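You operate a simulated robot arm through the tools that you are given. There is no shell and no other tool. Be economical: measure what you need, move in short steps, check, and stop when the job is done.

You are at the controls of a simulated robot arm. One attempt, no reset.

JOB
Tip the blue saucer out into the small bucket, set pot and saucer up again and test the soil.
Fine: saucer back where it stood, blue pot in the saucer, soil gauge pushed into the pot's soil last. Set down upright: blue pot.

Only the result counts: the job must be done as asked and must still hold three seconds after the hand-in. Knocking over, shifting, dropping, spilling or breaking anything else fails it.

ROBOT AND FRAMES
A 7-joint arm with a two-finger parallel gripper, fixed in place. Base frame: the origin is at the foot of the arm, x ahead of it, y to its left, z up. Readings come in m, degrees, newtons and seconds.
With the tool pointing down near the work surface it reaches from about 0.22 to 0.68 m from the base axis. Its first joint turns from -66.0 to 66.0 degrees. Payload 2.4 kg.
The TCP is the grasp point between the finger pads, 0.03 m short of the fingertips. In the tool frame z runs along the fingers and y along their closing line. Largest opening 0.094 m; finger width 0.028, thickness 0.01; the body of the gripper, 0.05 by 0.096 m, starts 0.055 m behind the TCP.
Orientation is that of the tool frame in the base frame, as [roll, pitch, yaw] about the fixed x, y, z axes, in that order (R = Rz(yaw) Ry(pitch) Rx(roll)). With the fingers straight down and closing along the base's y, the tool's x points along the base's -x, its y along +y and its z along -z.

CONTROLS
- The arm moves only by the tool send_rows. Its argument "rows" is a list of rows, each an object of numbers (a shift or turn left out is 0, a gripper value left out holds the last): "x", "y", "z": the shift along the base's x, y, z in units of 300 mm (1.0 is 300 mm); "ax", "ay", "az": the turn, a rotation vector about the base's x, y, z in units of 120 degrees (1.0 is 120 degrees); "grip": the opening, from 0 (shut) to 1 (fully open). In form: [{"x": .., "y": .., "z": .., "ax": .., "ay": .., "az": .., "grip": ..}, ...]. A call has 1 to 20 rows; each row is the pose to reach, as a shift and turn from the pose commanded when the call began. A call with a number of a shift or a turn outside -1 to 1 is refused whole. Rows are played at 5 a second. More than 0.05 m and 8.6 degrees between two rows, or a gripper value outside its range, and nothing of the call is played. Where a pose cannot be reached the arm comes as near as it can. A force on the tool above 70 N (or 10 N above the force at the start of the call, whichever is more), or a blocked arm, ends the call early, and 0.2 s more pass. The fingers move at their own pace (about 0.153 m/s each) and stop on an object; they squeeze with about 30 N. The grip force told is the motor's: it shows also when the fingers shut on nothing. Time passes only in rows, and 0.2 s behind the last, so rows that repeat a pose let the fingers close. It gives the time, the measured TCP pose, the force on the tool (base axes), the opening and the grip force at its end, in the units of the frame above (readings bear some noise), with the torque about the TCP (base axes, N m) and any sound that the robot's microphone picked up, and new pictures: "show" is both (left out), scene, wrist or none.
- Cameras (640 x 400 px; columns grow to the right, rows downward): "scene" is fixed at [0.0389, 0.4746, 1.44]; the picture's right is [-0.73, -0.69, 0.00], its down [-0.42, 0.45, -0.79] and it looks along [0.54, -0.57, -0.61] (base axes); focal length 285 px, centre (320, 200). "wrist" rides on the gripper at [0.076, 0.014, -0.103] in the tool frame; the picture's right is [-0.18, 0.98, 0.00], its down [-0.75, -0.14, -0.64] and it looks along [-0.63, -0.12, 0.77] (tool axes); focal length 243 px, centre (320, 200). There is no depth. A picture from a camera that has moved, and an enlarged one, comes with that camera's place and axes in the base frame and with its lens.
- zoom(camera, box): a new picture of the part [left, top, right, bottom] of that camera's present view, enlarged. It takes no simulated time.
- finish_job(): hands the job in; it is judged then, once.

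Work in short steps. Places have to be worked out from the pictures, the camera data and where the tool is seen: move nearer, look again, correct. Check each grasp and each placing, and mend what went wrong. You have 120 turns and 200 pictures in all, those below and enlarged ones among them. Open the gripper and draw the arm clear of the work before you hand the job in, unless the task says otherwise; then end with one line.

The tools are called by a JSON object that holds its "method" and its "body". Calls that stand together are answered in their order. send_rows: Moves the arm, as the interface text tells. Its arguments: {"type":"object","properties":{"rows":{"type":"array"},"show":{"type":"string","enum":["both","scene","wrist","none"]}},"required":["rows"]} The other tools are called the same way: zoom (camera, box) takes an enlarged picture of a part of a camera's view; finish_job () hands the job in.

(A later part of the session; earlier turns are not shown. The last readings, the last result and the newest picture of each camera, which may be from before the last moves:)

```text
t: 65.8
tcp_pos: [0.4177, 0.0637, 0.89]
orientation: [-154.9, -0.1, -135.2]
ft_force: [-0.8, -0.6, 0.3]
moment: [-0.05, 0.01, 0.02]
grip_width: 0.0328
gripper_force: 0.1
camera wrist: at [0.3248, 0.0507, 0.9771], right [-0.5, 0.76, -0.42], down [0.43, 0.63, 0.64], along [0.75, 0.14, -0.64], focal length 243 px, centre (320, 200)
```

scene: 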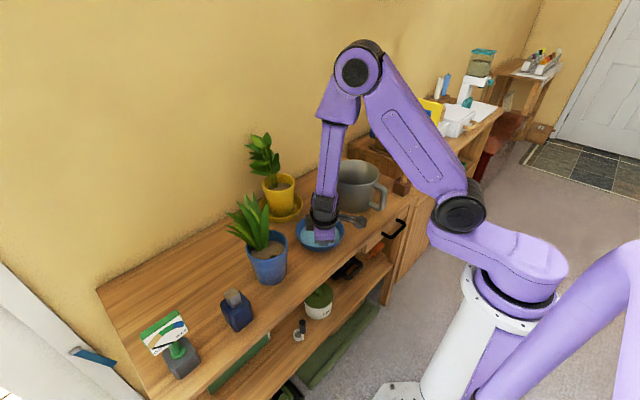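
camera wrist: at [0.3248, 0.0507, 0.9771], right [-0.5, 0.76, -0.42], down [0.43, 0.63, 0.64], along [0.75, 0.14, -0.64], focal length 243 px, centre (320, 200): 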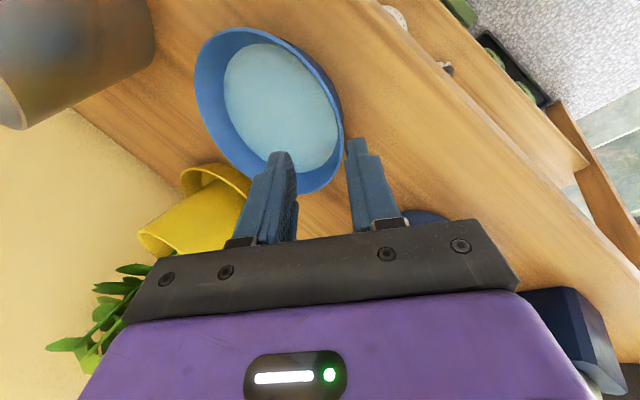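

The fingers straddle the rim in projection. I'll descend most of the way with a narrower opening, then check closely.

{"method": "send_rows", "body": {"rows": [{"x": 0.013, "y": -0.009, "z": -0.08, "grip": 0.3}, {"x": 0.024, "y": -0.017, "z": -0.16}, {"x": 0.024, "y": -0.017, "z": -0.16}], "show": "wrist"}}

{"method": "zoom", "body": {"camera": "wrist", "box": [200, 60, 440, 260]}}

{"method": "zoom", "body": {"camera": "scene", "box": [260, 190, 380, 265]}}

```text
t: 66.6
tcp_pos: [0.427, 0.0557, 0.8402]
orientation: [-154.9, 0.0, -135.1]
ft_force: [-0.6, -0.5, -0.2]
moment: [0.01, 0.01, -0.01]
grip_width: 0.0283
gripper_force: 0.0
camera wrist: at [0.3333, 0.044, 0.9272], right [-0.5, 0.76, -0.42], down [0.43, 0.63, 0.64], along [0.75, 0.14, -0.64], focal length 243 px, centre (320, 200)
```

wrist: 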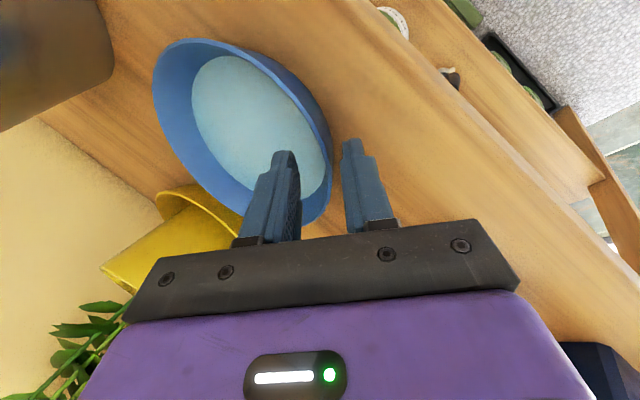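

```text
2.00 times, centred on (320, 160) of wrist
camera zoom: at [0.3333, 0.044, 0.9272], right [-0.5, 0.76, -0.42], down [0.43, 0.63, 0.64], along [0.75, 0.14, -0.64], focal length 485 px, centre (320, 280)
```

zoom: 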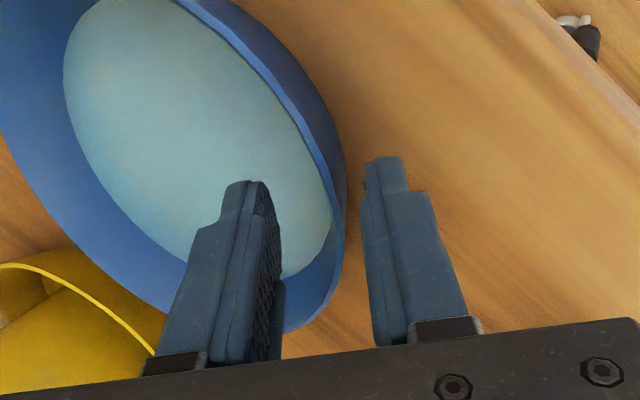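

```text
5.33 times, centred on (320, 228) of scene
camera zoom: at [0.0389, 0.4746, 1.44], right [-0.73, -0.69, 0.0], down [-0.42, 0.45, -0.79], along [0.54, -0.57, -0.61], focal length 1519 px, centre (320, 53)
```

zoom: 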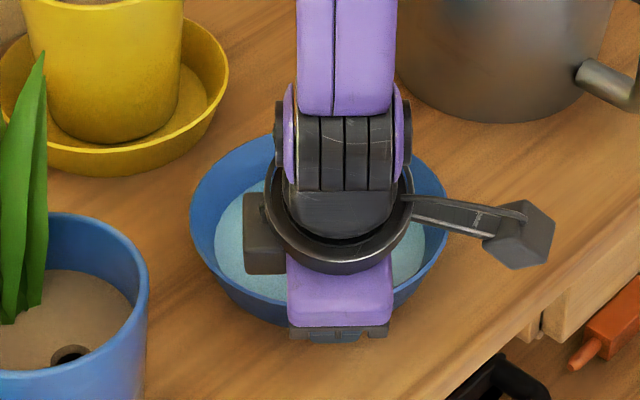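

The rim lies between the fingers, slightly toward the outer one. I'll move down to TCP ≈ (0.431, 0.053, 0.817), which centres it, watching the force.

{"method": "send_rows", "body": {"rows": [{"x": 0.005, "y": -0.003, "z": -0.026, "grip": 0.26}, {"x": 0.01, "y": -0.006, "z": -0.052}, {"x": 0.013, "y": -0.008, "z": -0.075}, {"x": 0.013, "y": -0.008, "z": -0.075}], "show": "wrist"}}

{"method": "zoom", "body": {"camera": "wrist", "box": [200, 60, 440, 260]}}

```text
t: 67.6
tcp_pos: [0.4304, 0.053, 0.8183]
orientation: [-154.8, -0.1, -135.1]
ft_force: [-0.2, -0.1, 0.0]
moment: [-0.02, -0.02, 0.0]
grip_width: 0.0248
gripper_force: 0.0
camera wrist: at [0.338, 0.0397, 0.9054], right [-0.5, 0.76, -0.42], down [0.43, 0.63, 0.64], along [0.75, 0.14, -0.64], focal length 243 px, centre (320, 200)
```

wrist: 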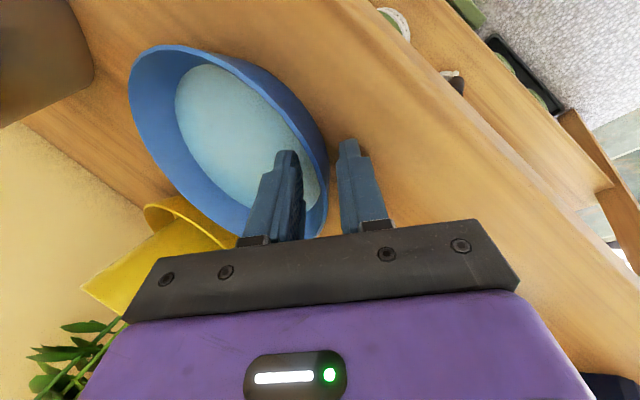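

```text
2.00 times, centred on (320, 160) of wrist
camera zoom: at [0.338, 0.0397, 0.9054], right [-0.5, 0.76, -0.42], down [0.43, 0.63, 0.64], along [0.75, 0.14, -0.64], focal length 485 px, centre (320, 280)
```

zoom: 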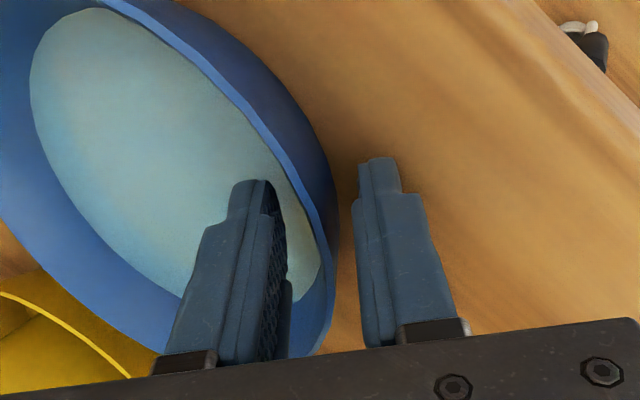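

Alignment is good and there is no contact force. I'll close on the rim.

{"method": "send_rows", "body": {"rows": [{"grip": 0.15}, {"grip": 0.08}, {"grip": 0.0}, {"grip": 0.0}, {"grip": 0.0}], "show": "both"}}

{"method": "zoom", "body": {"camera": "wrist", "box": [200, 60, 440, 260]}}

```text
t: 68.8
tcp_pos: [0.4315, 0.052, 0.8195]
orientation: [-154.9, 0.0, -135.1]
ft_force: [0.1, 0.1, -1.5]
moment: [0.05, 0.02, 0.01]
grip_width: 0.0027
gripper_force: 30.4
camera wrist: at [0.3379, 0.0396, 0.9055], right [-0.5, 0.76, -0.42], down [0.43, 0.63, 0.64], along [0.75, 0.14, -0.64], focal length 243 px, centre (320, 200)
```

scene: 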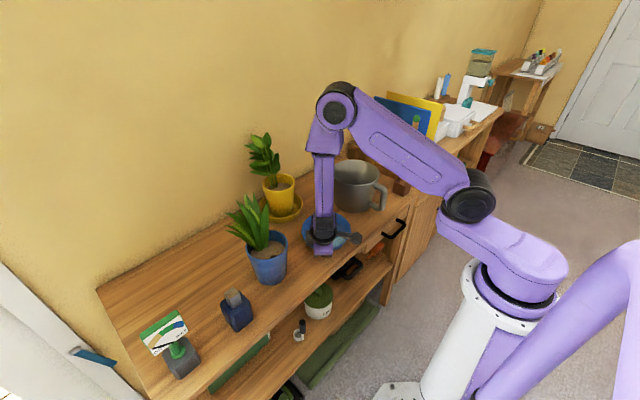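
wrist: 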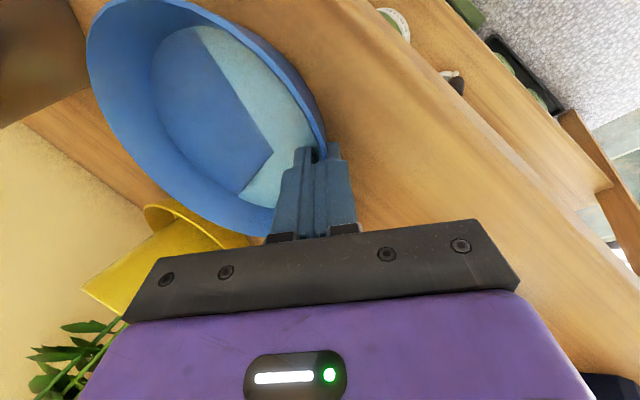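

```text
2.00 times, centred on (320, 160) of wrist
camera zoom: at [0.3379, 0.0396, 0.9055], right [-0.5, 0.76, -0.42], down [0.43, 0.63, 0.64], along [0.75, 0.14, -0.64], focal length 485 px, centre (320, 280)
```

zoom: 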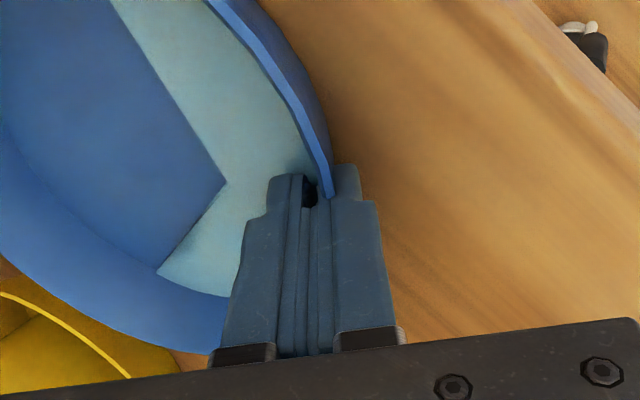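

The saucer tilted in the grip as the wall aligned to the pads, because the flare is less than 25°. I'll look closer at the tilt and check for spillage.

{"method": "zoom", "body": {"camera": "scene", "box": [260, 190, 380, 265]}}

{"method": "zoom", "body": {"camera": "wrist", "box": [60, 0, 380, 250]}}

```text
5.33 times, centred on (320, 228) of scene
camera zoom: at [0.0389, 0.4746, 1.44], right [-0.73, -0.69, 0.0], down [-0.42, 0.45, -0.79], along [0.54, -0.57, -0.61], focal length 1519 px, centre (320, 53)
```

zoom: 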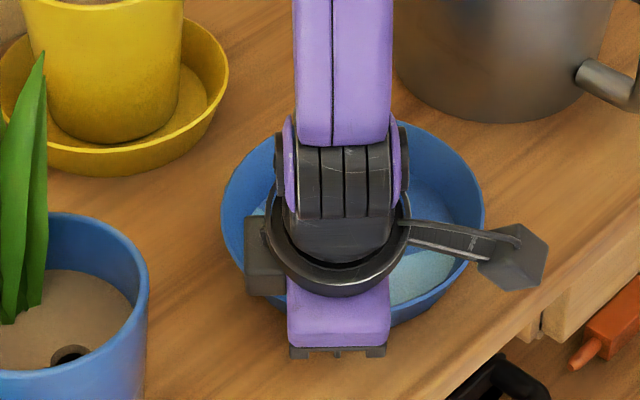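

```text
1.60 times, centred on (220, 125) of wrist
camera zoom: at [0.3379, 0.0396, 0.9055], right [-0.5, 0.76, -0.42], down [0.43, 0.63, 0.64], along [0.75, 0.14, -0.64], focal length 388 px, centre (480, 320)
```

zoom: 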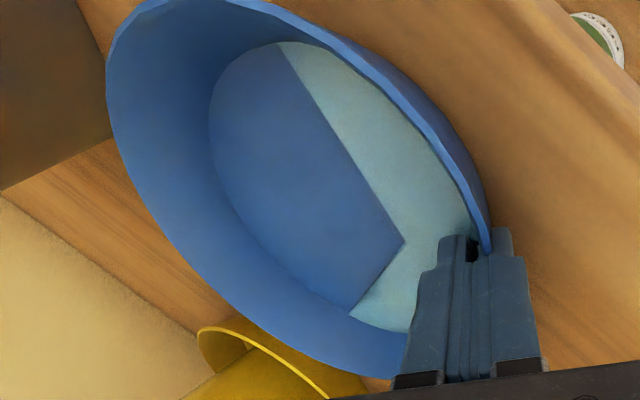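

Triangulating the rim: the saucer shifted about 2 cm toward the near side, and its far edge is raised about 8°. I'll lift it a little and undo the 8° to level it.

{"method": "send_rows", "body": {"rows": [{"z": 0.03, "grip": 0}, {"z": 0.06, "ax": 0.015, "ay": 0.015}, {"z": 0.08, "ax": 0.032, "ay": 0.032}, {"z": 0.1, "ax": 0.047, "ay": 0.047}, {"z": 0.1, "ax": 0.047, "ay": 0.047}, {"z": 0.1, "ax": 0.047, "ay": 0.047}], "show": "wrist"}}

{"method": "zoom", "body": {"camera": "scene", "box": [240, 180, 400, 280]}}

{"method": "zoom", "body": {"camera": "wrist", "box": [60, 0, 380, 250]}}

```text
t: 70.2
tcp_pos: [0.4312, 0.0517, 0.849]
orientation: [-162.9, -0.1, -135.2]
ft_force: [0.7, -0.6, -1.5]
moment: [0.03, 0.05, 0.01]
grip_width: 0.003
gripper_force: 30.3
camera wrist: at [0.3473, 0.0319, 0.9427], right [-0.53, 0.8, -0.29], down [0.5, 0.57, 0.65], along [0.69, 0.2, -0.7], focal length 243 px, centre (320, 200)
```

wrist: 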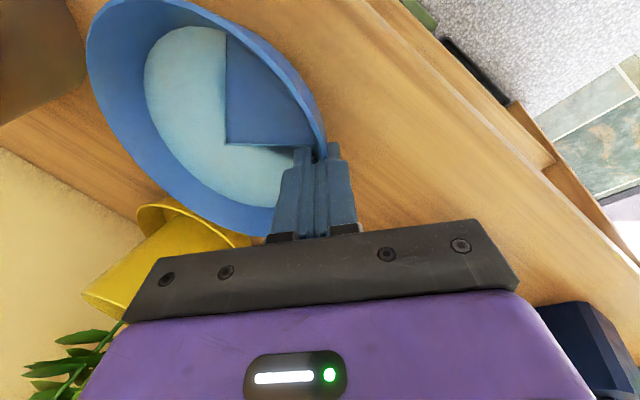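

```text
4.00 times, centred on (320, 230) of scene
camera zoom: at [0.0389, 0.4746, 1.44], right [-0.73, -0.69, 0.0], down [-0.42, 0.45, -0.79], along [0.54, -0.57, -0.61], focal length 1140 px, centre (320, 80)
```

zoom: 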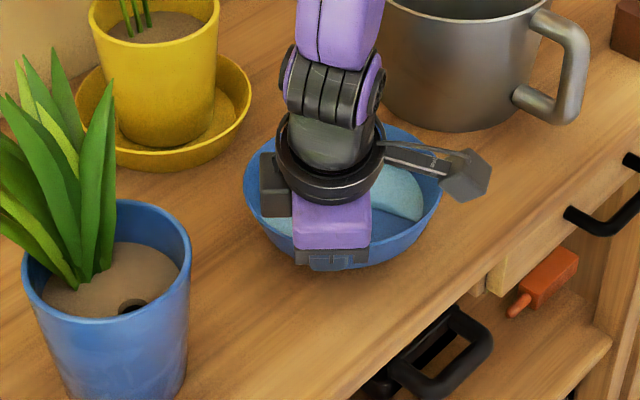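

```text
1.60 times, centred on (220, 125) of wrist
camera zoom: at [0.3473, 0.0319, 0.9427], right [-0.53, 0.8, -0.29], down [0.5, 0.57, 0.65], along [0.69, 0.2, -0.7], focal length 388 px, centre (480, 320)
```

zoom: 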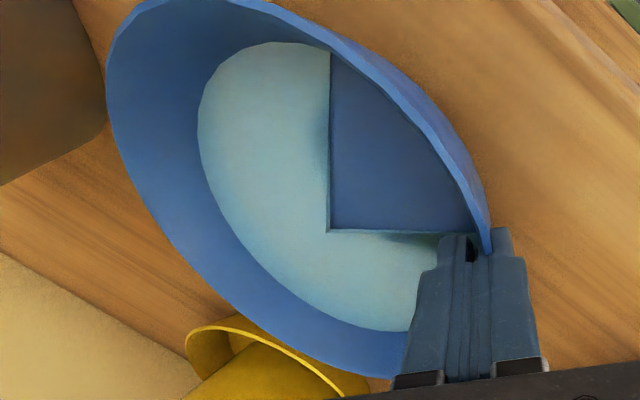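

The saucer now slopes the other way: the far side is low, so it sagged when it left the table. I'll tilt back about 7° and see whether it holds stably.

{"method": "send_rows", "body": {"rows": [{"ax": -0.02, "ay": -0.02}, {"ax": -0.04, "ay": -0.04}, {"ax": -0.04, "ay": -0.04}], "show": "none"}}

{"method": "zoom", "body": {"camera": "wrist", "box": [60, 0, 380, 250]}}

{"method": "zoom", "body": {"camera": "scene", "box": [240, 180, 400, 280]}}

```text
t: 71.0
tcp_pos: [0.4322, 0.0523, 0.8471]
orientation: [-156.1, 0.0, -135.3]
ft_force: [-1.4, 0.9, -1.4]
moment: [0.05, 0.03, -0.01]
grip_width: 0.0028
gripper_force: 30.0
```

```text
1.60 times, centred on (220, 125) of wrist
camera zoom: at [0.34, 0.0387, 0.9364], right [-0.5, 0.77, -0.4], down [0.44, 0.63, 0.64], along [0.74, 0.15, -0.65], focal length 388 px, centre (480, 320)
```

zoom: 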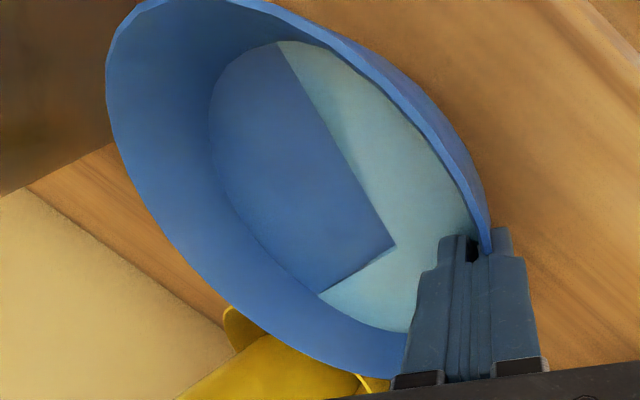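

```text
4.00 times, centred on (320, 230) of scene
camera zoom: at [0.0389, 0.4746, 1.44], right [-0.73, -0.69, 0.0], down [-0.42, 0.45, -0.79], along [0.54, -0.57, -0.61], focal length 1140 px, centre (320, 80)
```

zoom: 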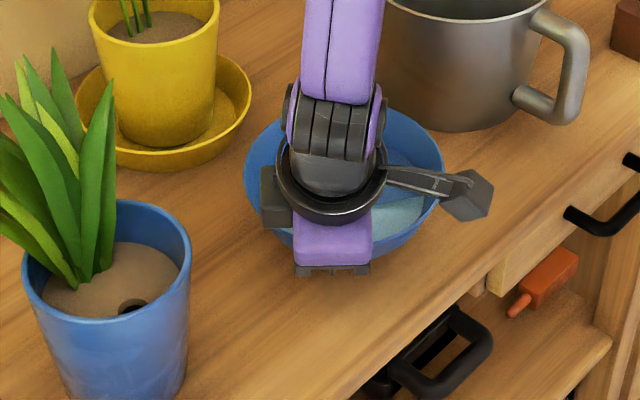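

The rim looks identical in the hand's view in all frames, so it is held rigidly. Comparing the water at the two tilts puts level at a lean of about 19°. I'll level it there and lift smoothly.

{"method": "send_rows", "body": {"rows": [{"ax": 0.02, "ay": 0.012, "z": 0.01}, {"ax": 0.038, "ay": 0.022, "z": 0.05}, {"ax": 0.038, "ay": 0.022, "z": 0.12}, {"ax": 0.038, "ay": 0.022, "z": 0.2}, {"ax": 0.038, "ay": 0.022, "z": 0.28}, {"ax": 0.038, "ay": 0.022, "z": 0.36}, {"ax": 0.038, "ay": 0.022, "z": 0.44}, {"ax": 0.038, "ay": 0.022, "z": 0.52}, {"ax": 0.038, "ay": 0.022, "z": 0.6}, {"ax": 0.038, "ay": 0.022, "z": 0.66}, {"ax": 0.038, "ay": 0.022, "z": 0.68}, {"ax": 0.038, "ay": 0.022, "z": 0.68}], "show": "both"}}

```text
t: 73.6
tcp_pos: [0.4312, 0.0493, 1.0517]
orientation: [-161.2, 1.3, -135.2]
ft_force: [-0.3, 0.4, -1.5]
moment: [0.09, 0.04, 0.02]
grip_width: 0.003
gripper_force: 30.0
camera wrist: at [0.3441, 0.0299, 1.1427], right [-0.52, 0.79, -0.31], down [0.47, 0.57, 0.67], along [0.71, 0.2, -0.67], focal length 243 px, centre (320, 200)
```

scene: 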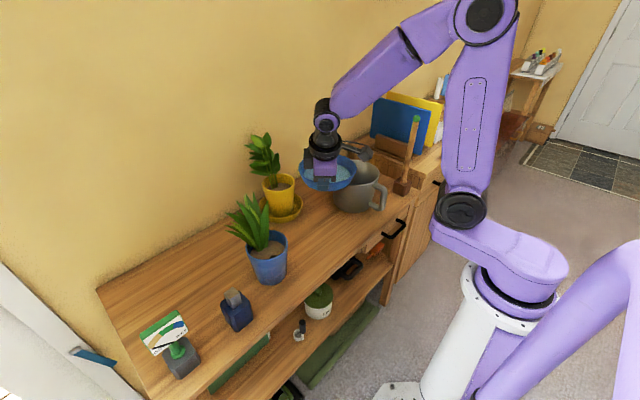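
wrist: 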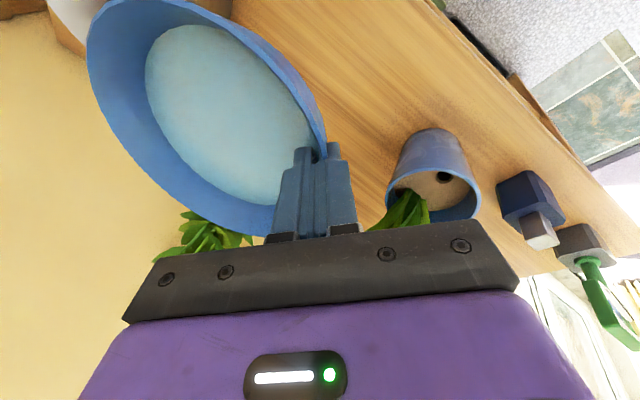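

Level, with water covering the whole bottom and none on the table. I'll carry it over the clear area to the right, yawing so the grip ends at the far side.

{"method": "send_rows", "body": {"rows": [{"y": -0.03, "az": -0.02, "z": 0.02}, {"x": -0.02, "y": -0.09, "az": -0.06, "z": 0.05}, {"x": -0.04, "y": -0.16, "az": -0.11, "z": 0.07}, {"x": -0.05, "y": -0.24, "az": -0.16, "z": 0.08}, {"x": -0.05, "y": -0.32, "az": -0.21, "z": 0.08}, {"x": -0.05, "y": -0.4, "az": -0.26, "z": 0.08}, {"x": -0.05, "y": -0.47, "az": -0.31, "z": 0.08}, {"x": -0.05, "y": -0.52, "az": -0.36, "z": 0.08}, {"x": -0.05, "y": -0.55, "az": -0.41, "z": 0.08}, {"x": -0.05, "y": -0.57, "az": -0.46, "z": 0.08}, {"x": -0.05, "y": -0.57, "az": -0.5, "z": 0.08}, {"x": -0.05, "y": -0.57, "az": -0.52, "z": 0.08}, {"x": -0.05, "y": -0.57, "az": -0.52, "z": 0.08}], "show": "wrist"}}

```text
t: 76.4
tcp_pos: [0.4163, -0.1204, 1.0745]
orientation: [-161.2, 1.3, 162.3]
ft_force: [-0.2, 0.8, -1.4]
moment: [0.07, -0.05, -0.01]
grip_width: 0.0028
gripper_force: 29.9
camera wrist: at [0.3564, -0.0505, 1.1658], right [0.46, 0.83, -0.31], down [0.73, -0.15, 0.67], along [0.51, -0.54, -0.67], focal length 243 px, centre (320, 200)
```

wrist: 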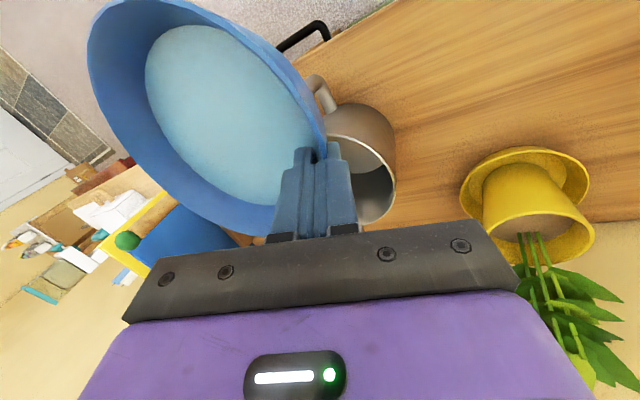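

Water still level. I'll continue the yaw while moving toward the bucket.

{"method": "send_rows", "body": {"rows": [{"x": 0.03, "az": -0.02}, {"x": 0.08, "y": -0.02, "az": -0.06}, {"x": 0.14, "y": -0.05, "az": -0.11}, {"x": 0.2, "y": -0.08, "az": -0.16}, {"x": 0.26, "y": -0.12, "az": -0.21}, {"x": 0.32, "y": -0.16, "az": -0.26}, {"x": 0.38, "y": -0.2, "az": -0.31}, {"x": 0.44, "y": -0.24, "az": -0.36}, {"x": 0.49, "y": -0.28, "az": -0.41}, {"x": 0.53, "y": -0.31, "az": -0.46}, {"x": 0.55, "y": -0.32, "az": -0.5}, {"x": 0.56, "y": -0.32, "az": -0.52}, {"x": 0.56, "y": -0.32, "az": -0.52}], "show": "both"}}

```text
t: 79.2
tcp_pos: [0.5833, -0.2146, 1.0752]
orientation: [-161.1, 1.2, 99.9]
ft_force: [-1.2, 0.4, -0.6]
moment: [0.01, -0.07, -0.03]
grip_width: 0.003
gripper_force: 29.3
camera wrist: at [0.6166, -0.1282, 1.1657], right [0.95, -0.03, -0.31], down [0.2, -0.71, 0.67], along [-0.24, -0.7, -0.67], focal length 243 px, centre (320, 200)
```

scene: 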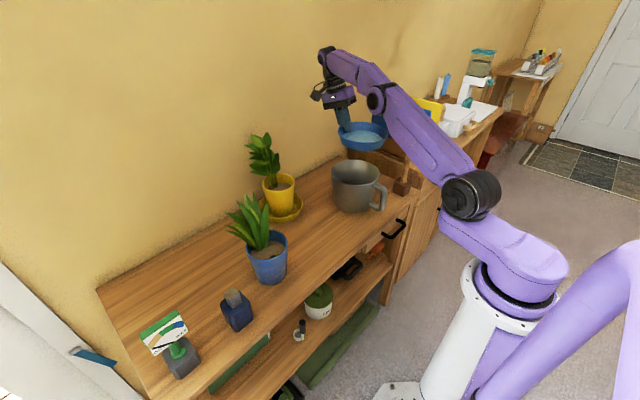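
wrist: 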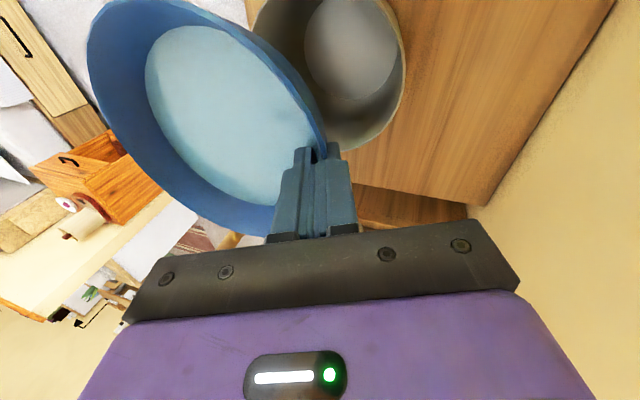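

Now I'll pre-tilt 15° (below overflow) and bring the low lip over the bucket mouth.

{"method": "send_rows", "body": {"rows": [{"x": 0.05, "z": -0.03, "ay": -0.02}, {"x": 0.1, "z": -0.09, "ay": -0.05}, {"x": 0.15, "z": -0.15, "ay": -0.08}, {"x": 0.19, "z": -0.2, "ay": -0.105}, {"x": 0.207, "z": -0.24, "ay": -0.125}, {"x": 0.207, "z": -0.25, "ay": -0.125}, {"x": 0.207, "z": -0.25, "ay": -0.125}], "show": "both"}}

{"method": "zoom", "body": {"camera": "scene", "box": [300, 80, 460, 220]}}

```text
t: 80.8
tcp_pos: [0.6439, -0.2145, 1.001]
orientation: [-176.0, 3.7, 99.3]
ft_force: [-0.1, 0.2, -0.9]
moment: [0.01, -0.06, 0.01]
grip_width: 0.0029
gripper_force: 29.6
out of reach, approached as far as the arm can: row 1
camera wrist: at [0.6531, -0.128, 1.0976], right [1.0, -0.03, -0.06], down [0.02, -0.71, 0.7], along [-0.06, -0.7, -0.71], focal length 243 px, centre (320, 200)
```

scene: 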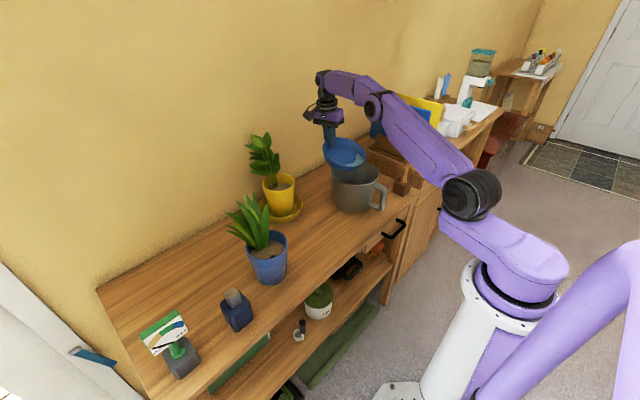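
wrist: 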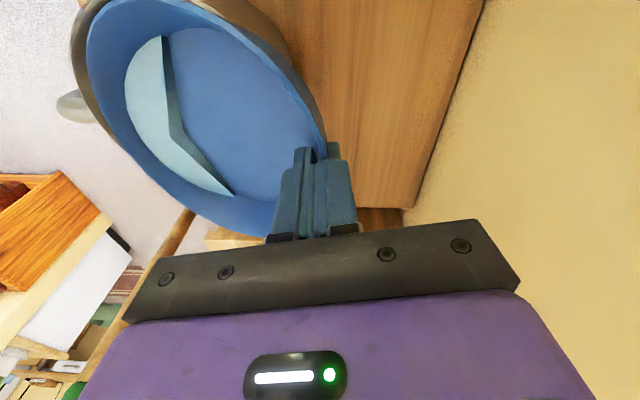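

```text
2.86 times, centred on (380, 150) of scene
camera zoom: at [0.0389, 0.4746, 1.44], right [-0.73, -0.69, 0.0], down [-0.42, 0.45, -0.79], along [0.54, -0.57, -0.61], focal length 814 px, centre (149, 343)
```

zoom: 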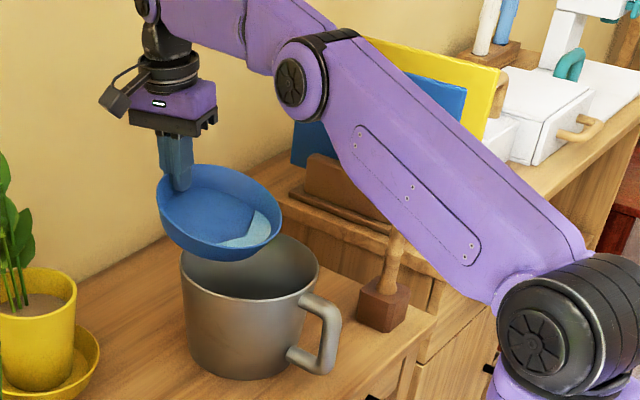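

The pool is at the lip and the lip is over the bucket mouth. I'll shift y by +2 cm to centre it, then tilt slowly about the lip.

{"method": "send_rows", "body": {"rows": [{"y": 0.03}, {"y": 0.067}, {"y": 0.067, "x": -0.011, "z": 0.033, "ay": -0.031}, {"y": 0.067, "x": -0.023, "z": 0.065, "ay": -0.0625}, {"y": 0.067, "x": -0.038, "z": 0.096, "ay": -0.094}, {"y": 0.067, "x": -0.053, "z": 0.127, "ay": -0.125}, {"y": 0.067, "x": -0.072, "z": 0.155, "ay": -0.156}, {"y": 0.067, "x": -0.092, "z": 0.183, "ay": -0.1875}, {"y": 0.067, "x": -0.114, "z": 0.209, "ay": -0.219}, {"y": 0.067, "x": -0.137, "z": 0.234, "ay": -0.25}, {"y": 0.067, "x": -0.137, "z": 0.234, "ay": -0.25}, {"y": 0.067, "x": -0.137, "z": 0.234, "ay": -0.25}], "show": "wrist"}}

{"method": "zoom", "body": {"camera": "scene", "box": [300, 80, 460, 220]}}

```text
t: 83.4
tcp_pos: [0.6046, -0.196, 1.0713]
orientation: [154.1, 8.0, 96.2]
ft_force: [-0.4, 0.2, -1.8]
moment: [0.03, -0.01, 0.0]
grip_width: 0.0028
gripper_force: 30.4
camera wrist: at [0.5643, -0.109, 1.1587], right [0.89, -0.03, 0.45], down [-0.33, -0.71, 0.62], along [0.3, -0.7, -0.65], focal length 243 px, centre (320, 200)
```

wrist: 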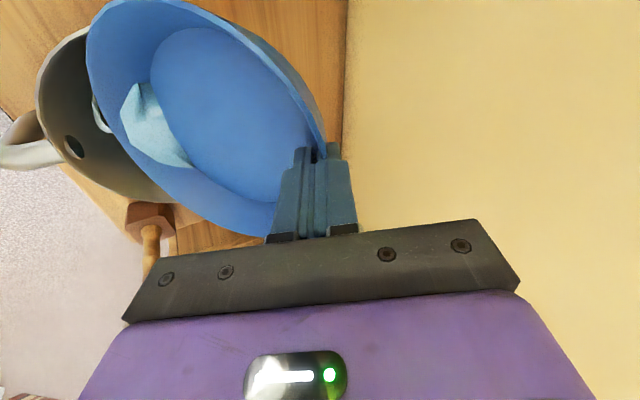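

```text
2.86 times, centred on (380, 150) of scene
camera zoom: at [0.0389, 0.4746, 1.44], right [-0.73, -0.69, 0.0], down [-0.42, 0.45, -0.79], along [0.54, -0.57, -0.61], focal length 814 px, centre (149, 343)
```

zoom: 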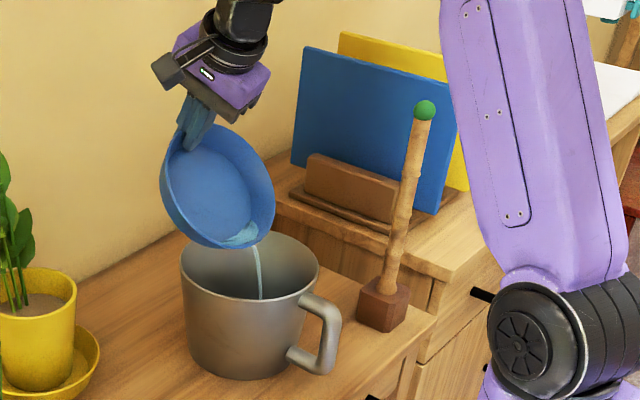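

Pouring cleanly into the bucket. I'll continue to full inversion at the same slow rate and hold it to drain.

{"method": "send_rows", "body": {"rows": [{"x": -0.025, "z": 0.024, "ay": -0.031}, {"x": -0.051, "z": 0.047, "ay": -0.0625}, {"x": -0.08, "z": 0.066, "ay": -0.094}, {"x": -0.108, "z": 0.084, "ay": -0.125}, {"x": -0.138, "z": 0.1, "ay": -0.156}, {"x": -0.169, "z": 0.114, "ay": -0.1875}, {"x": -0.2, "z": 0.126, "ay": -0.219}, {"x": -0.233, "z": 0.136, "ay": -0.25}, {"x": -0.267, "z": 0.143, "ay": -0.281}, {"x": -0.301, "z": 0.149, "ay": -0.3125}, {"x": -0.335, "z": 0.153, "ay": -0.344}, {"x": -0.37, "z": 0.155, "ay": -0.375}, {"x": -0.39, "z": 0.155, "ay": -0.406}, {"x": -0.41, "z": 0.155, "ay": -0.437}, {"x": -0.41, "z": 0.155, "ay": -0.437}, {"x": -0.41, "z": 0.155, "ay": -0.437}, {"x": -0.41, "z": 0.155, "ay": -0.437}, {"x": -0.41, "z": 0.155, "ay": -0.437}], "show": "wrist"}}

{"method": "zoom", "body": {"camera": "scene", "box": [300, 80, 460, 220]}}

```text
t: 87.2
tcp_pos: [0.4814, -0.1942, 1.1175]
orientation: [101.1, 9.6, 87.4]
ft_force: [0.1, 0.5, -1.0]
moment: [-0.01, 0.03, 0.01]
grip_width: 0.0024
gripper_force: 29.8
out of reach, approached as far as the arm can: row 6, 7
camera wrist: at [0.3877, -0.1087, 1.1379], right [0.19, -0.03, 0.98], down [-0.69, -0.71, 0.11], along [0.7, -0.7, -0.15], focal length 243 px, centre (320, 200)
```

wrist: 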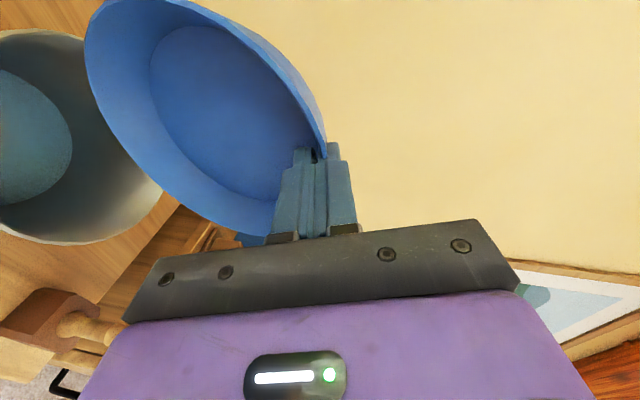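

```text
2.86 times, centred on (380, 150) of scene
camera zoom: at [0.0389, 0.4746, 1.44], right [-0.73, -0.69, 0.0], down [-0.42, 0.45, -0.79], along [0.54, -0.57, -0.61], focal length 814 px, centre (149, 343)
```

zoom: 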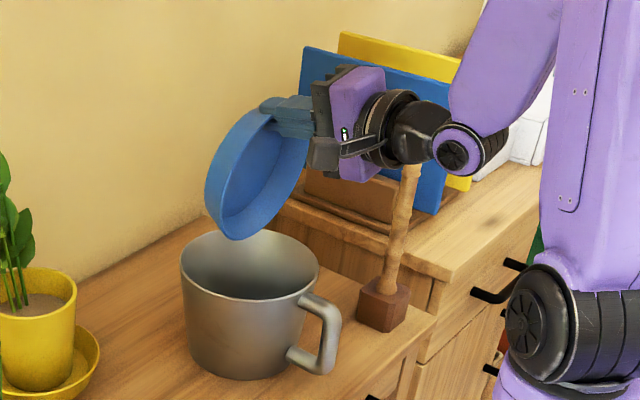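

Saucer emptied, with the water visible in the bucket. I'll rotate back to level.

{"method": "send_rows", "body": {"rows": [{"z": 0.03, "ay": 0.05}, {"z": 0.06, "ay": 0.11, "x": 0.03}, {"z": 0.06, "ay": 0.175, "x": 0.06}, {"z": 0.06, "ay": 0.24, "x": 0.09}, {"z": 0.06, "ay": 0.305, "x": 0.12}, {"z": 0.06, "ay": 0.37, "x": 0.15}, {"z": 0.06, "ay": 0.435, "x": 0.18}, {"z": 0.06, "ay": 0.5, "x": 0.21}, {"z": 0.06, "ay": 0.565, "x": 0.24}, {"z": 0.04, "ay": 0.63, "x": 0.27}, {"z": 0.0, "ay": 0.695, "x": 0.3}, {"z": -0.04, "ay": 0.76, "x": 0.33}, {"z": -0.08, "ay": 0.812, "x": 0.34}, {"z": -0.1, "ay": 0.812, "x": 0.34}, {"z": -0.1, "ay": 0.812, "x": 0.34}], "show": "none"}}

```text
t: 90.4
tcp_pos: [0.5837, -0.195, 1.0856]
orientation: [-161.0, 1.4, 100.0]
ft_force: [0.5, 0.9, -0.2]
moment: [0.01, -0.06, 0.0]
grip_width: 0.0027
gripper_force: 29.8
```

Back level. Now I'll reverse the yaw and return toward the saucer's spot.

{"method": "send_rows", "body": {"rows": [{"x": -0.06, "y": 0.01, "az": 0.05}, {"x": -0.12, "y": 0.03, "az": 0.1}, {"x": -0.18, "y": 0.06, "az": 0.15}, {"x": -0.25, "y": 0.09, "az": 0.2}, {"x": -0.32, "y": 0.12, "az": 0.25}, {"x": -0.38, "y": 0.15, "az": 0.3}, {"x": -0.44, "y": 0.18, "az": 0.35}, {"x": -0.5, "y": 0.22, "az": 0.4}, {"x": -0.55, "y": 0.25, "az": 0.46}, {"x": -0.56, "y": 0.25, "az": 0.52}, {"x": -0.56, "y": 0.25, "az": 0.52}], "show": "none"}}

{"method": "send_rows", "body": {"rows": [{"y": 0.05, "az": 0.05}, {"y": 0.1, "az": 0.1}, {"y": 0.15, "az": 0.15}, {"y": 0.2, "az": 0.2}, {"y": 0.26, "az": 0.25}, {"y": 0.32, "az": 0.3}, {"y": 0.38, "az": 0.35}, {"y": 0.44, "az": 0.4}, {"y": 0.5, "az": 0.46}, {"x": 0.05, "y": 0.56, "az": 0.52}, {"x": 0.05, "y": 0.56, "z": -0.1, "az": 0.52}, {"x": 0.05, "y": 0.56, "z": -0.25, "az": 0.52}, {"x": 0.05, "y": 0.56, "z": -0.4, "az": 0.52}, {"x": 0.05, "y": 0.56, "z": -0.55, "az": 0.52}, {"x": 0.05, "y": 0.56, "z": -0.65, "az": 0.52}, {"x": 0.05, "y": 0.56, "z": -0.65, "az": 0.52}], "show": "both"}}

{"method": "zoom", "body": {"camera": "scene", "box": [240, 170, 400, 270]}}

```text
t: 92.8
tcp_pos: [0.4151, -0.121, 1.0846]
orientation: [-161.3, 1.3, 162.4]
ft_force: [-0.6, -0.5, -1.6]
moment: [0.05, -0.04, -0.02]
grip_width: 0.0025
gripper_force: 29.3
```

```text
t: 96.2
tcp_pos: [0.4296, 0.0506, 0.8922]
orientation: [-161.3, 1.3, -135.3]
ft_force: [0.5, 0.9, -0.6]
moment: [0.08, 0.03, -0.01]
grip_width: 0.0026
gripper_force: 29.8
camera wrist: at [0.3421, 0.0295, 0.9846], right [-0.52, 0.79, -0.31], down [0.47, 0.57, 0.67], along [0.71, 0.2, -0.67], focal length 243 px, centre (320, 200)
```

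scene: 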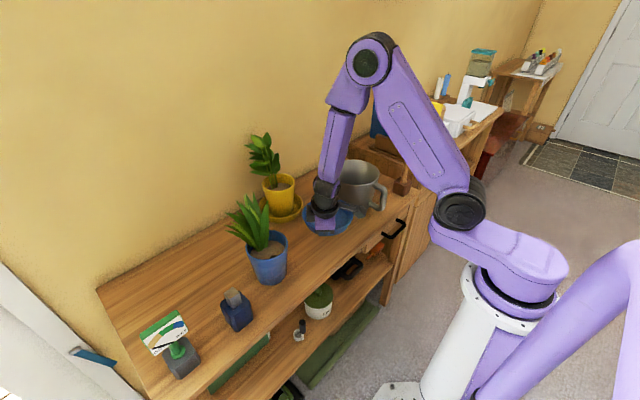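
wrist: 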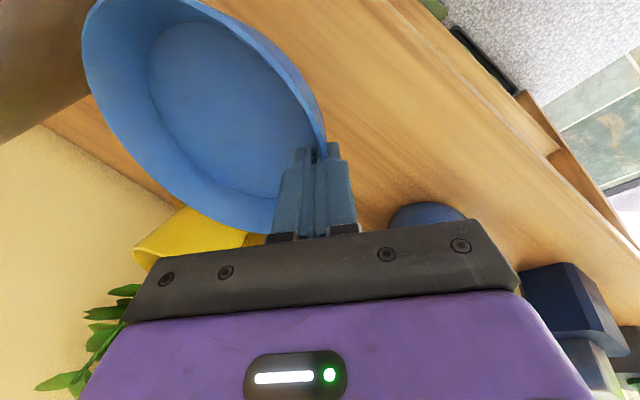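

```text
4.00 times, centred on (320, 220) of scene
camera zoom: at [0.0389, 0.4746, 1.44], right [-0.73, -0.69, 0.0], down [-0.42, 0.45, -0.79], along [0.54, -0.57, -0.61], focal length 1140 px, centre (320, 120)
```

zoom: 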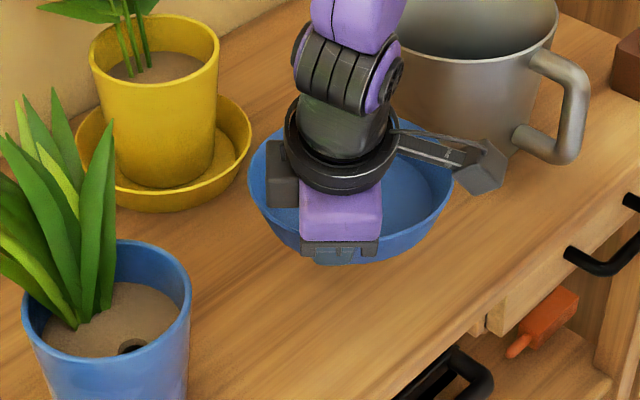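

Same-method triangulation: the saucer centre is now at (0.466, −0.011) and the original was at (0.493, −0.0035). I'll shift by (+0.027, +0.008), lower to about 2 cm above the table and compare with the original image.

{"method": "send_rows", "body": {"rows": [{"x": 0.045, "y": 0.013}, {"x": 0.09, "y": 0.026}, {"x": 0.09, "y": 0.026, "z": -0.08}, {"x": 0.09, "y": 0.026, "z": -0.16}, {"x": 0.09, "y": 0.026, "z": -0.16}], "show": "none"}}

{"method": "zoom", "body": {"camera": "scene", "box": [260, 190, 380, 265]}}

```text
t: 97.4
tcp_pos: [0.458, 0.0542, 0.8471]
orientation: [-161.2, 1.3, -135.2]
ft_force: [-0.5, 0.3, 0.7]
moment: [0.06, 0.03, 0.0]
grip_width: 0.003
gripper_force: 29.8
```

```text
5.33 times, centred on (320, 228) of scene
camera zoom: at [0.0389, 0.4746, 1.44], right [-0.73, -0.69, 0.0], down [-0.42, 0.45, -0.79], along [0.54, -0.57, -0.61], focal length 1519 px, centre (320, 53)
```

zoom: 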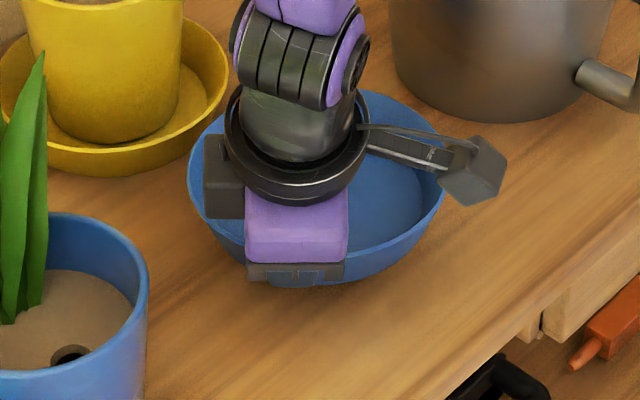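

Columns match the original within a few pixels. I'll lower gently toward the table, watching the force.

{"method": "send_rows", "body": {"rows": [{"x": -0.003, "y": -0.003, "z": -0.02}, {"x": -0.003, "y": -0.003, "z": -0.04}, {"x": -0.003, "y": -0.003, "z": -0.06}, {"x": -0.003, "y": -0.003, "z": -0.06}], "show": "none"}}

{"method": "zoom", "body": {"camera": "scene", "box": [260, 190, 380, 265]}}

```text
t: 98.4
tcp_pos: [0.4571, 0.0551, 0.8253]
orientation: [-161.2, 1.2, -135.2]
ft_force: [0.2, 0.3, -0.7]
moment: [0.05, 0.04, 0.0]
grip_width: 0.0024
gripper_force: 30.2
```

```text
5.33 times, centred on (320, 228) of scene
camera zoom: at [0.0389, 0.4746, 1.44], right [-0.73, -0.69, 0.0], down [-0.42, 0.45, -0.79], along [0.54, -0.57, -0.61], focal length 1519 px, centre (320, 53)
```

zoom: 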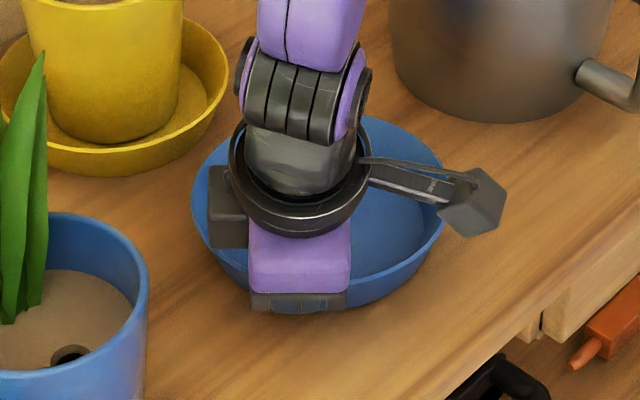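

{"method": "send_rows", "body": {"rows": [{"z": -0.007}, {"z": -0.014}, {"z": -0.014}], "show": "none"}}

{"method": "send_rows", "body": {"rows": [{"z": -0.007}, {"z": -0.014}, {"z": -0.014}], "show": "none"}}

```text
t: 99.2
tcp_pos: [0.457, 0.0554, 0.8224]
orientation: [-161.1, 1.2, -135.2]
ft_force: [-0.4, 0.3, 1.2]
moment: [0.0, -0.13, 0.01]
grip_width: 0.0024
gripper_force: 29.5
```

```text
t: 100.0
tcp_pos: [0.4577, 0.054, 0.8185]
orientation: [-160.9, 1.4, -135.1]
ft_force: [-0.9, 0.0, 27.9]
moment: [-0.19, -0.43, -0.12]
grip_width: 0.0027
gripper_force: 29.6
```

Contact: the force rose to 28 N. I'll ease up about 2 mm and compare with the original image before release.

{"method": "send_rows", "body": {"rows": [{"z": 0.008}, {"z": 0.008}], "show": "wrist"}}

{"method": "zoom", "body": {"camera": "scene", "box": [260, 190, 380, 265]}}

```text
t: 100.6
tcp_pos: [0.4549, 0.0555, 0.8191]
orientation: [-161.2, 1.2, -135.2]
ft_force: [1.5, -0.9, 3.5]
moment: [-0.06, -0.39, -0.05]
grip_width: 0.0028
gripper_force: 30.5
camera wrist: at [0.3681, 0.0344, 0.9101], right [-0.52, 0.79, -0.31], down [0.47, 0.57, 0.67], along [0.71, 0.2, -0.67], focal length 243 px, centre (320, 200)
```

wrist: 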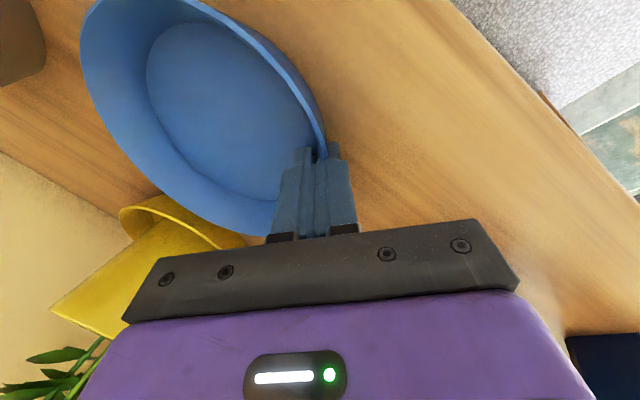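

```text
5.33 times, centred on (320, 228) of scene
camera zoom: at [0.0388, 0.4746, 1.44], right [-0.73, -0.69, 0.0], down [-0.42, 0.45, -0.79], along [0.54, -0.57, -0.61], focal length 1519 px, centre (320, 53)
```

zoom: 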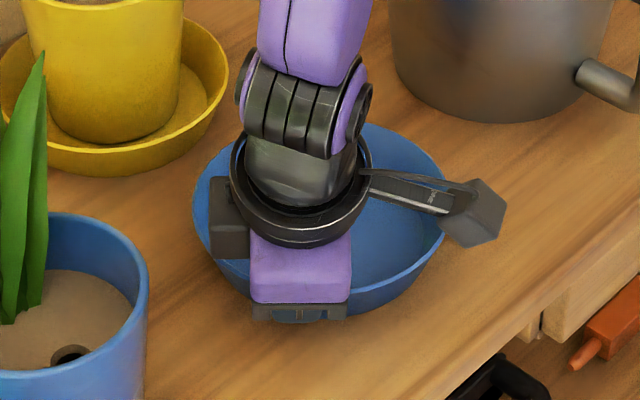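

Columns match exactly, but rows suggest the saucer sits about 8 mm too far from the camera. I'll lift slightly, shift by (−0.0055, +0.006) and set down again.

{"method": "send_rows", "body": {"rows": [{"z": 0.015}, {"x": -0.018, "y": 0.02, "z": 0.015}, {"x": -0.018, "y": 0.02, "z": 0.005}, {"x": -0.018, "y": 0.02, "z": -0.001}, {"x": -0.018, "y": 0.02, "z": -0.001}], "show": "none"}}

{"method": "zoom", "body": {"camera": "scene", "box": [260, 190, 380, 265]}}

```text
t: 101.8
tcp_pos: [0.451, 0.0606, 0.8184]
orientation: [-161.1, 1.3, -135.2]
ft_force: [1.4, 0.2, 0.1]
moment: [0.0, -0.04, 0.01]
grip_width: 0.0025
gripper_force: 30.3
```

```text
5.33 times, centred on (320, 228) of scene
camera zoom: at [0.0389, 0.4746, 1.44], right [-0.73, -0.69, 0.0], down [-0.42, 0.45, -0.79], along [0.54, -0.57, -0.61], focal length 1519 px, centre (320, 53)
```

zoom: 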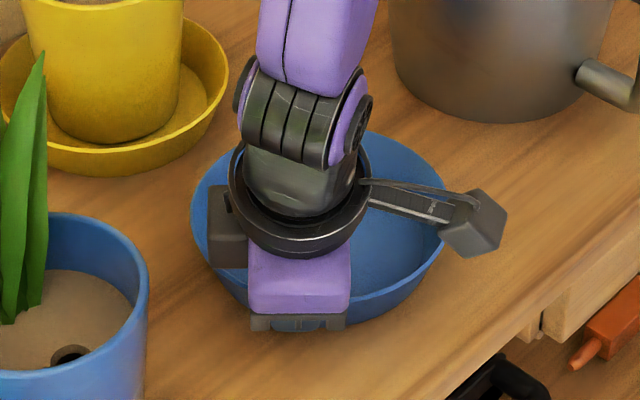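

Now it matches the original outline (left 190, right 448, bottom ≈326). I'll open gently.

{"method": "send_rows", "body": {"rows": [{"grip": 0.06}, {"grip": 0.12}, {"grip": 0.2}, {"grip": 0.24}, {"grip": 0.24}], "show": "wrist"}}

{"method": "zoom", "body": {"camera": "scene", "box": [260, 190, 380, 265]}}

```text
t: 103.0
tcp_pos: [0.4503, 0.0605, 0.8187]
orientation: [-161.1, 1.2, -135.3]
ft_force: [0.3, -0.3, 0.0]
moment: [-0.02, -0.04, 0.02]
grip_width: 0.0226
gripper_force: 0.1
camera wrist: at [0.3632, 0.0401, 0.9105], right [-0.52, 0.79, -0.31], down [0.47, 0.57, 0.67], along [0.71, 0.2, -0.67], focal length 243 px, centre (320, 200)
```

wrist: 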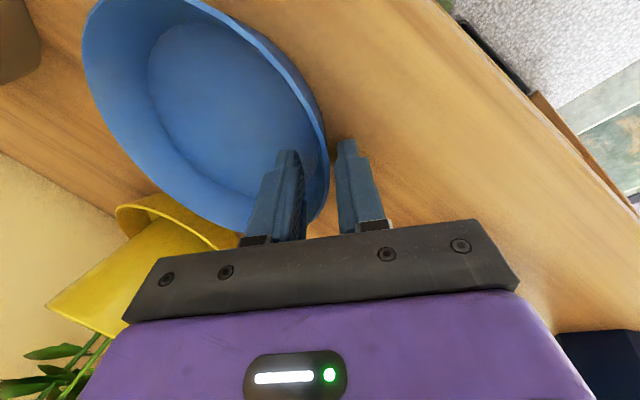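

```text
5.33 times, centred on (320, 228) of scene
camera zoom: at [0.0389, 0.4746, 1.44], right [-0.73, -0.69, 0.0], down [-0.42, 0.45, -0.79], along [0.54, -0.57, -0.61], focal length 1519 px, centre (320, 53)
```

zoom: 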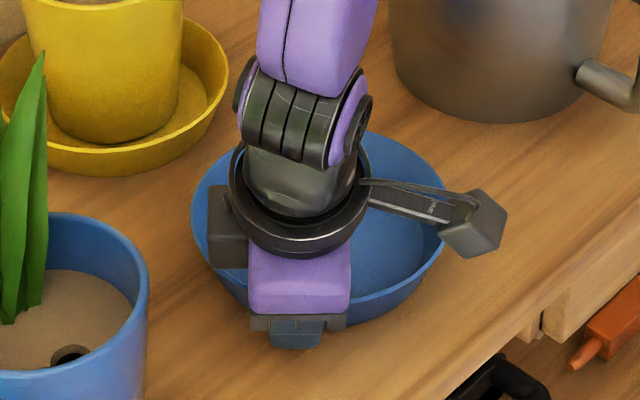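

Released cleanly. I'll withdraw along the finger axis, then rise and straighten.

{"method": "send_rows", "body": {"rows": [{"x": -0.015, "y": 0.015, "z": 0.06}, {"x": -0.045, "y": 0.045, "z": 0.19}, {"x": -0.045, "y": 0.045, "z": 0.32}, {"x": -0.045, "y": 0.045, "z": 0.45, "ax": 0.035, "ay": 0.035}, {"x": -0.045, "y": 0.045, "z": 0.58, "ax": 0.075, "ay": 0.08}, {"x": -0.045, "y": 0.045, "z": 0.7, "ax": 0.11, "ay": 0.116}, {"x": -0.045, "y": 0.045, "z": 0.75, "ax": 0.11, "ay": 0.116}], "show": "both"}}

{"method": "zoom", "body": {"camera": "scene", "box": [220, 170, 380, 270]}}

```text
t: 104.6
tcp_pos: [0.4363, 0.0712, 1.0456]
orientation: [179.6, 0.7, -135.5]
ft_force: [0.3, 0.2, 0.0]
moment: [0.01, 0.03, 0.02]
grip_width: 0.0223
gripper_force: 0.0
camera wrist: at [0.3723, 0.0289, 1.1479], right [-0.56, 0.83, 0.01], down [0.64, 0.42, 0.65], along [0.54, 0.37, -0.76], focal length 243 px, centre (320, 200)
```

scene: 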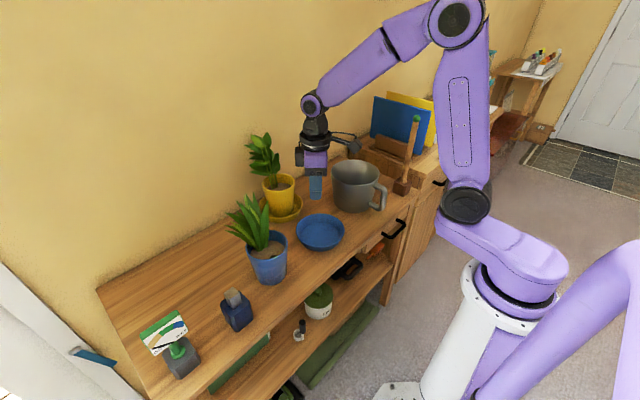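
wrist: 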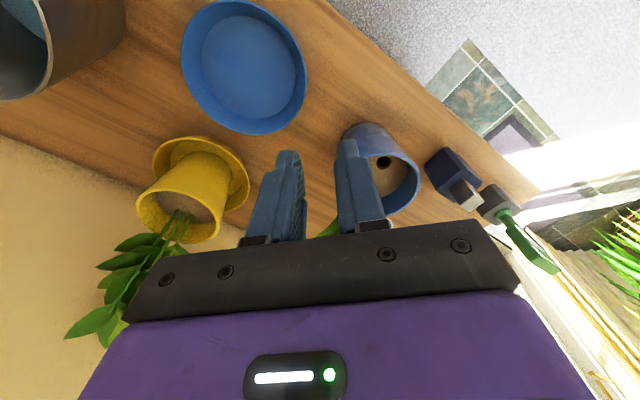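

```text
4.00 times, centred on (300, 220) of scene
camera zoom: at [0.0389, 0.4746, 1.44], right [-0.73, -0.69, 0.0], down [-0.42, 0.45, -0.79], along [0.54, -0.57, -0.61], focal length 1140 px, centre (400, 120)
```

zoom: 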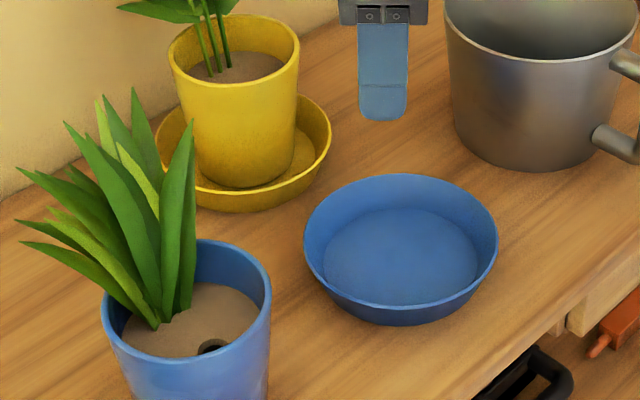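

The saucer sits exactly as originally, emptied. Now I'll examine the blue pot.

{"method": "zoom", "body": {"camera": "scene", "box": [210, 185, 330, 295]}}

{"method": "zoom", "body": {"camera": "wrist", "box": [300, 100, 460, 220]}}

```text
3.64 times, centred on (270, 240) of scene
camera zoom: at [0.0389, 0.4746, 1.44], right [-0.73, -0.69, 0.0], down [-0.42, 0.45, -0.79], along [0.54, -0.57, -0.61], focal length 1036 px, centre (502, 54)
```

zoom: 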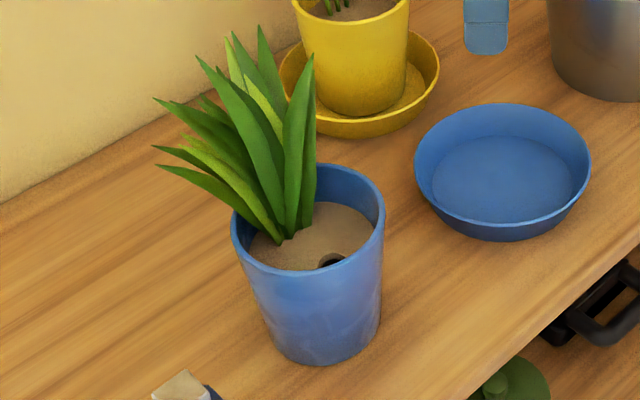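

```text
3.33 times, centred on (380, 160) of wrist
camera zoom: at [0.3723, 0.0289, 1.1479], right [-0.56, 0.83, 0.01], down [0.64, 0.42, 0.65], along [0.54, 0.37, -0.76], focal length 809 px, centre (120, 333)
```

zoom: 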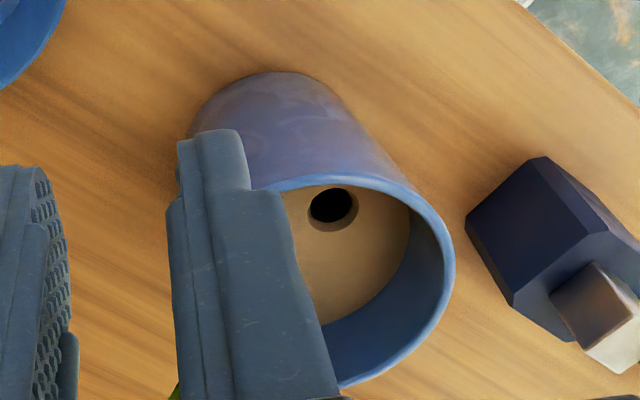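

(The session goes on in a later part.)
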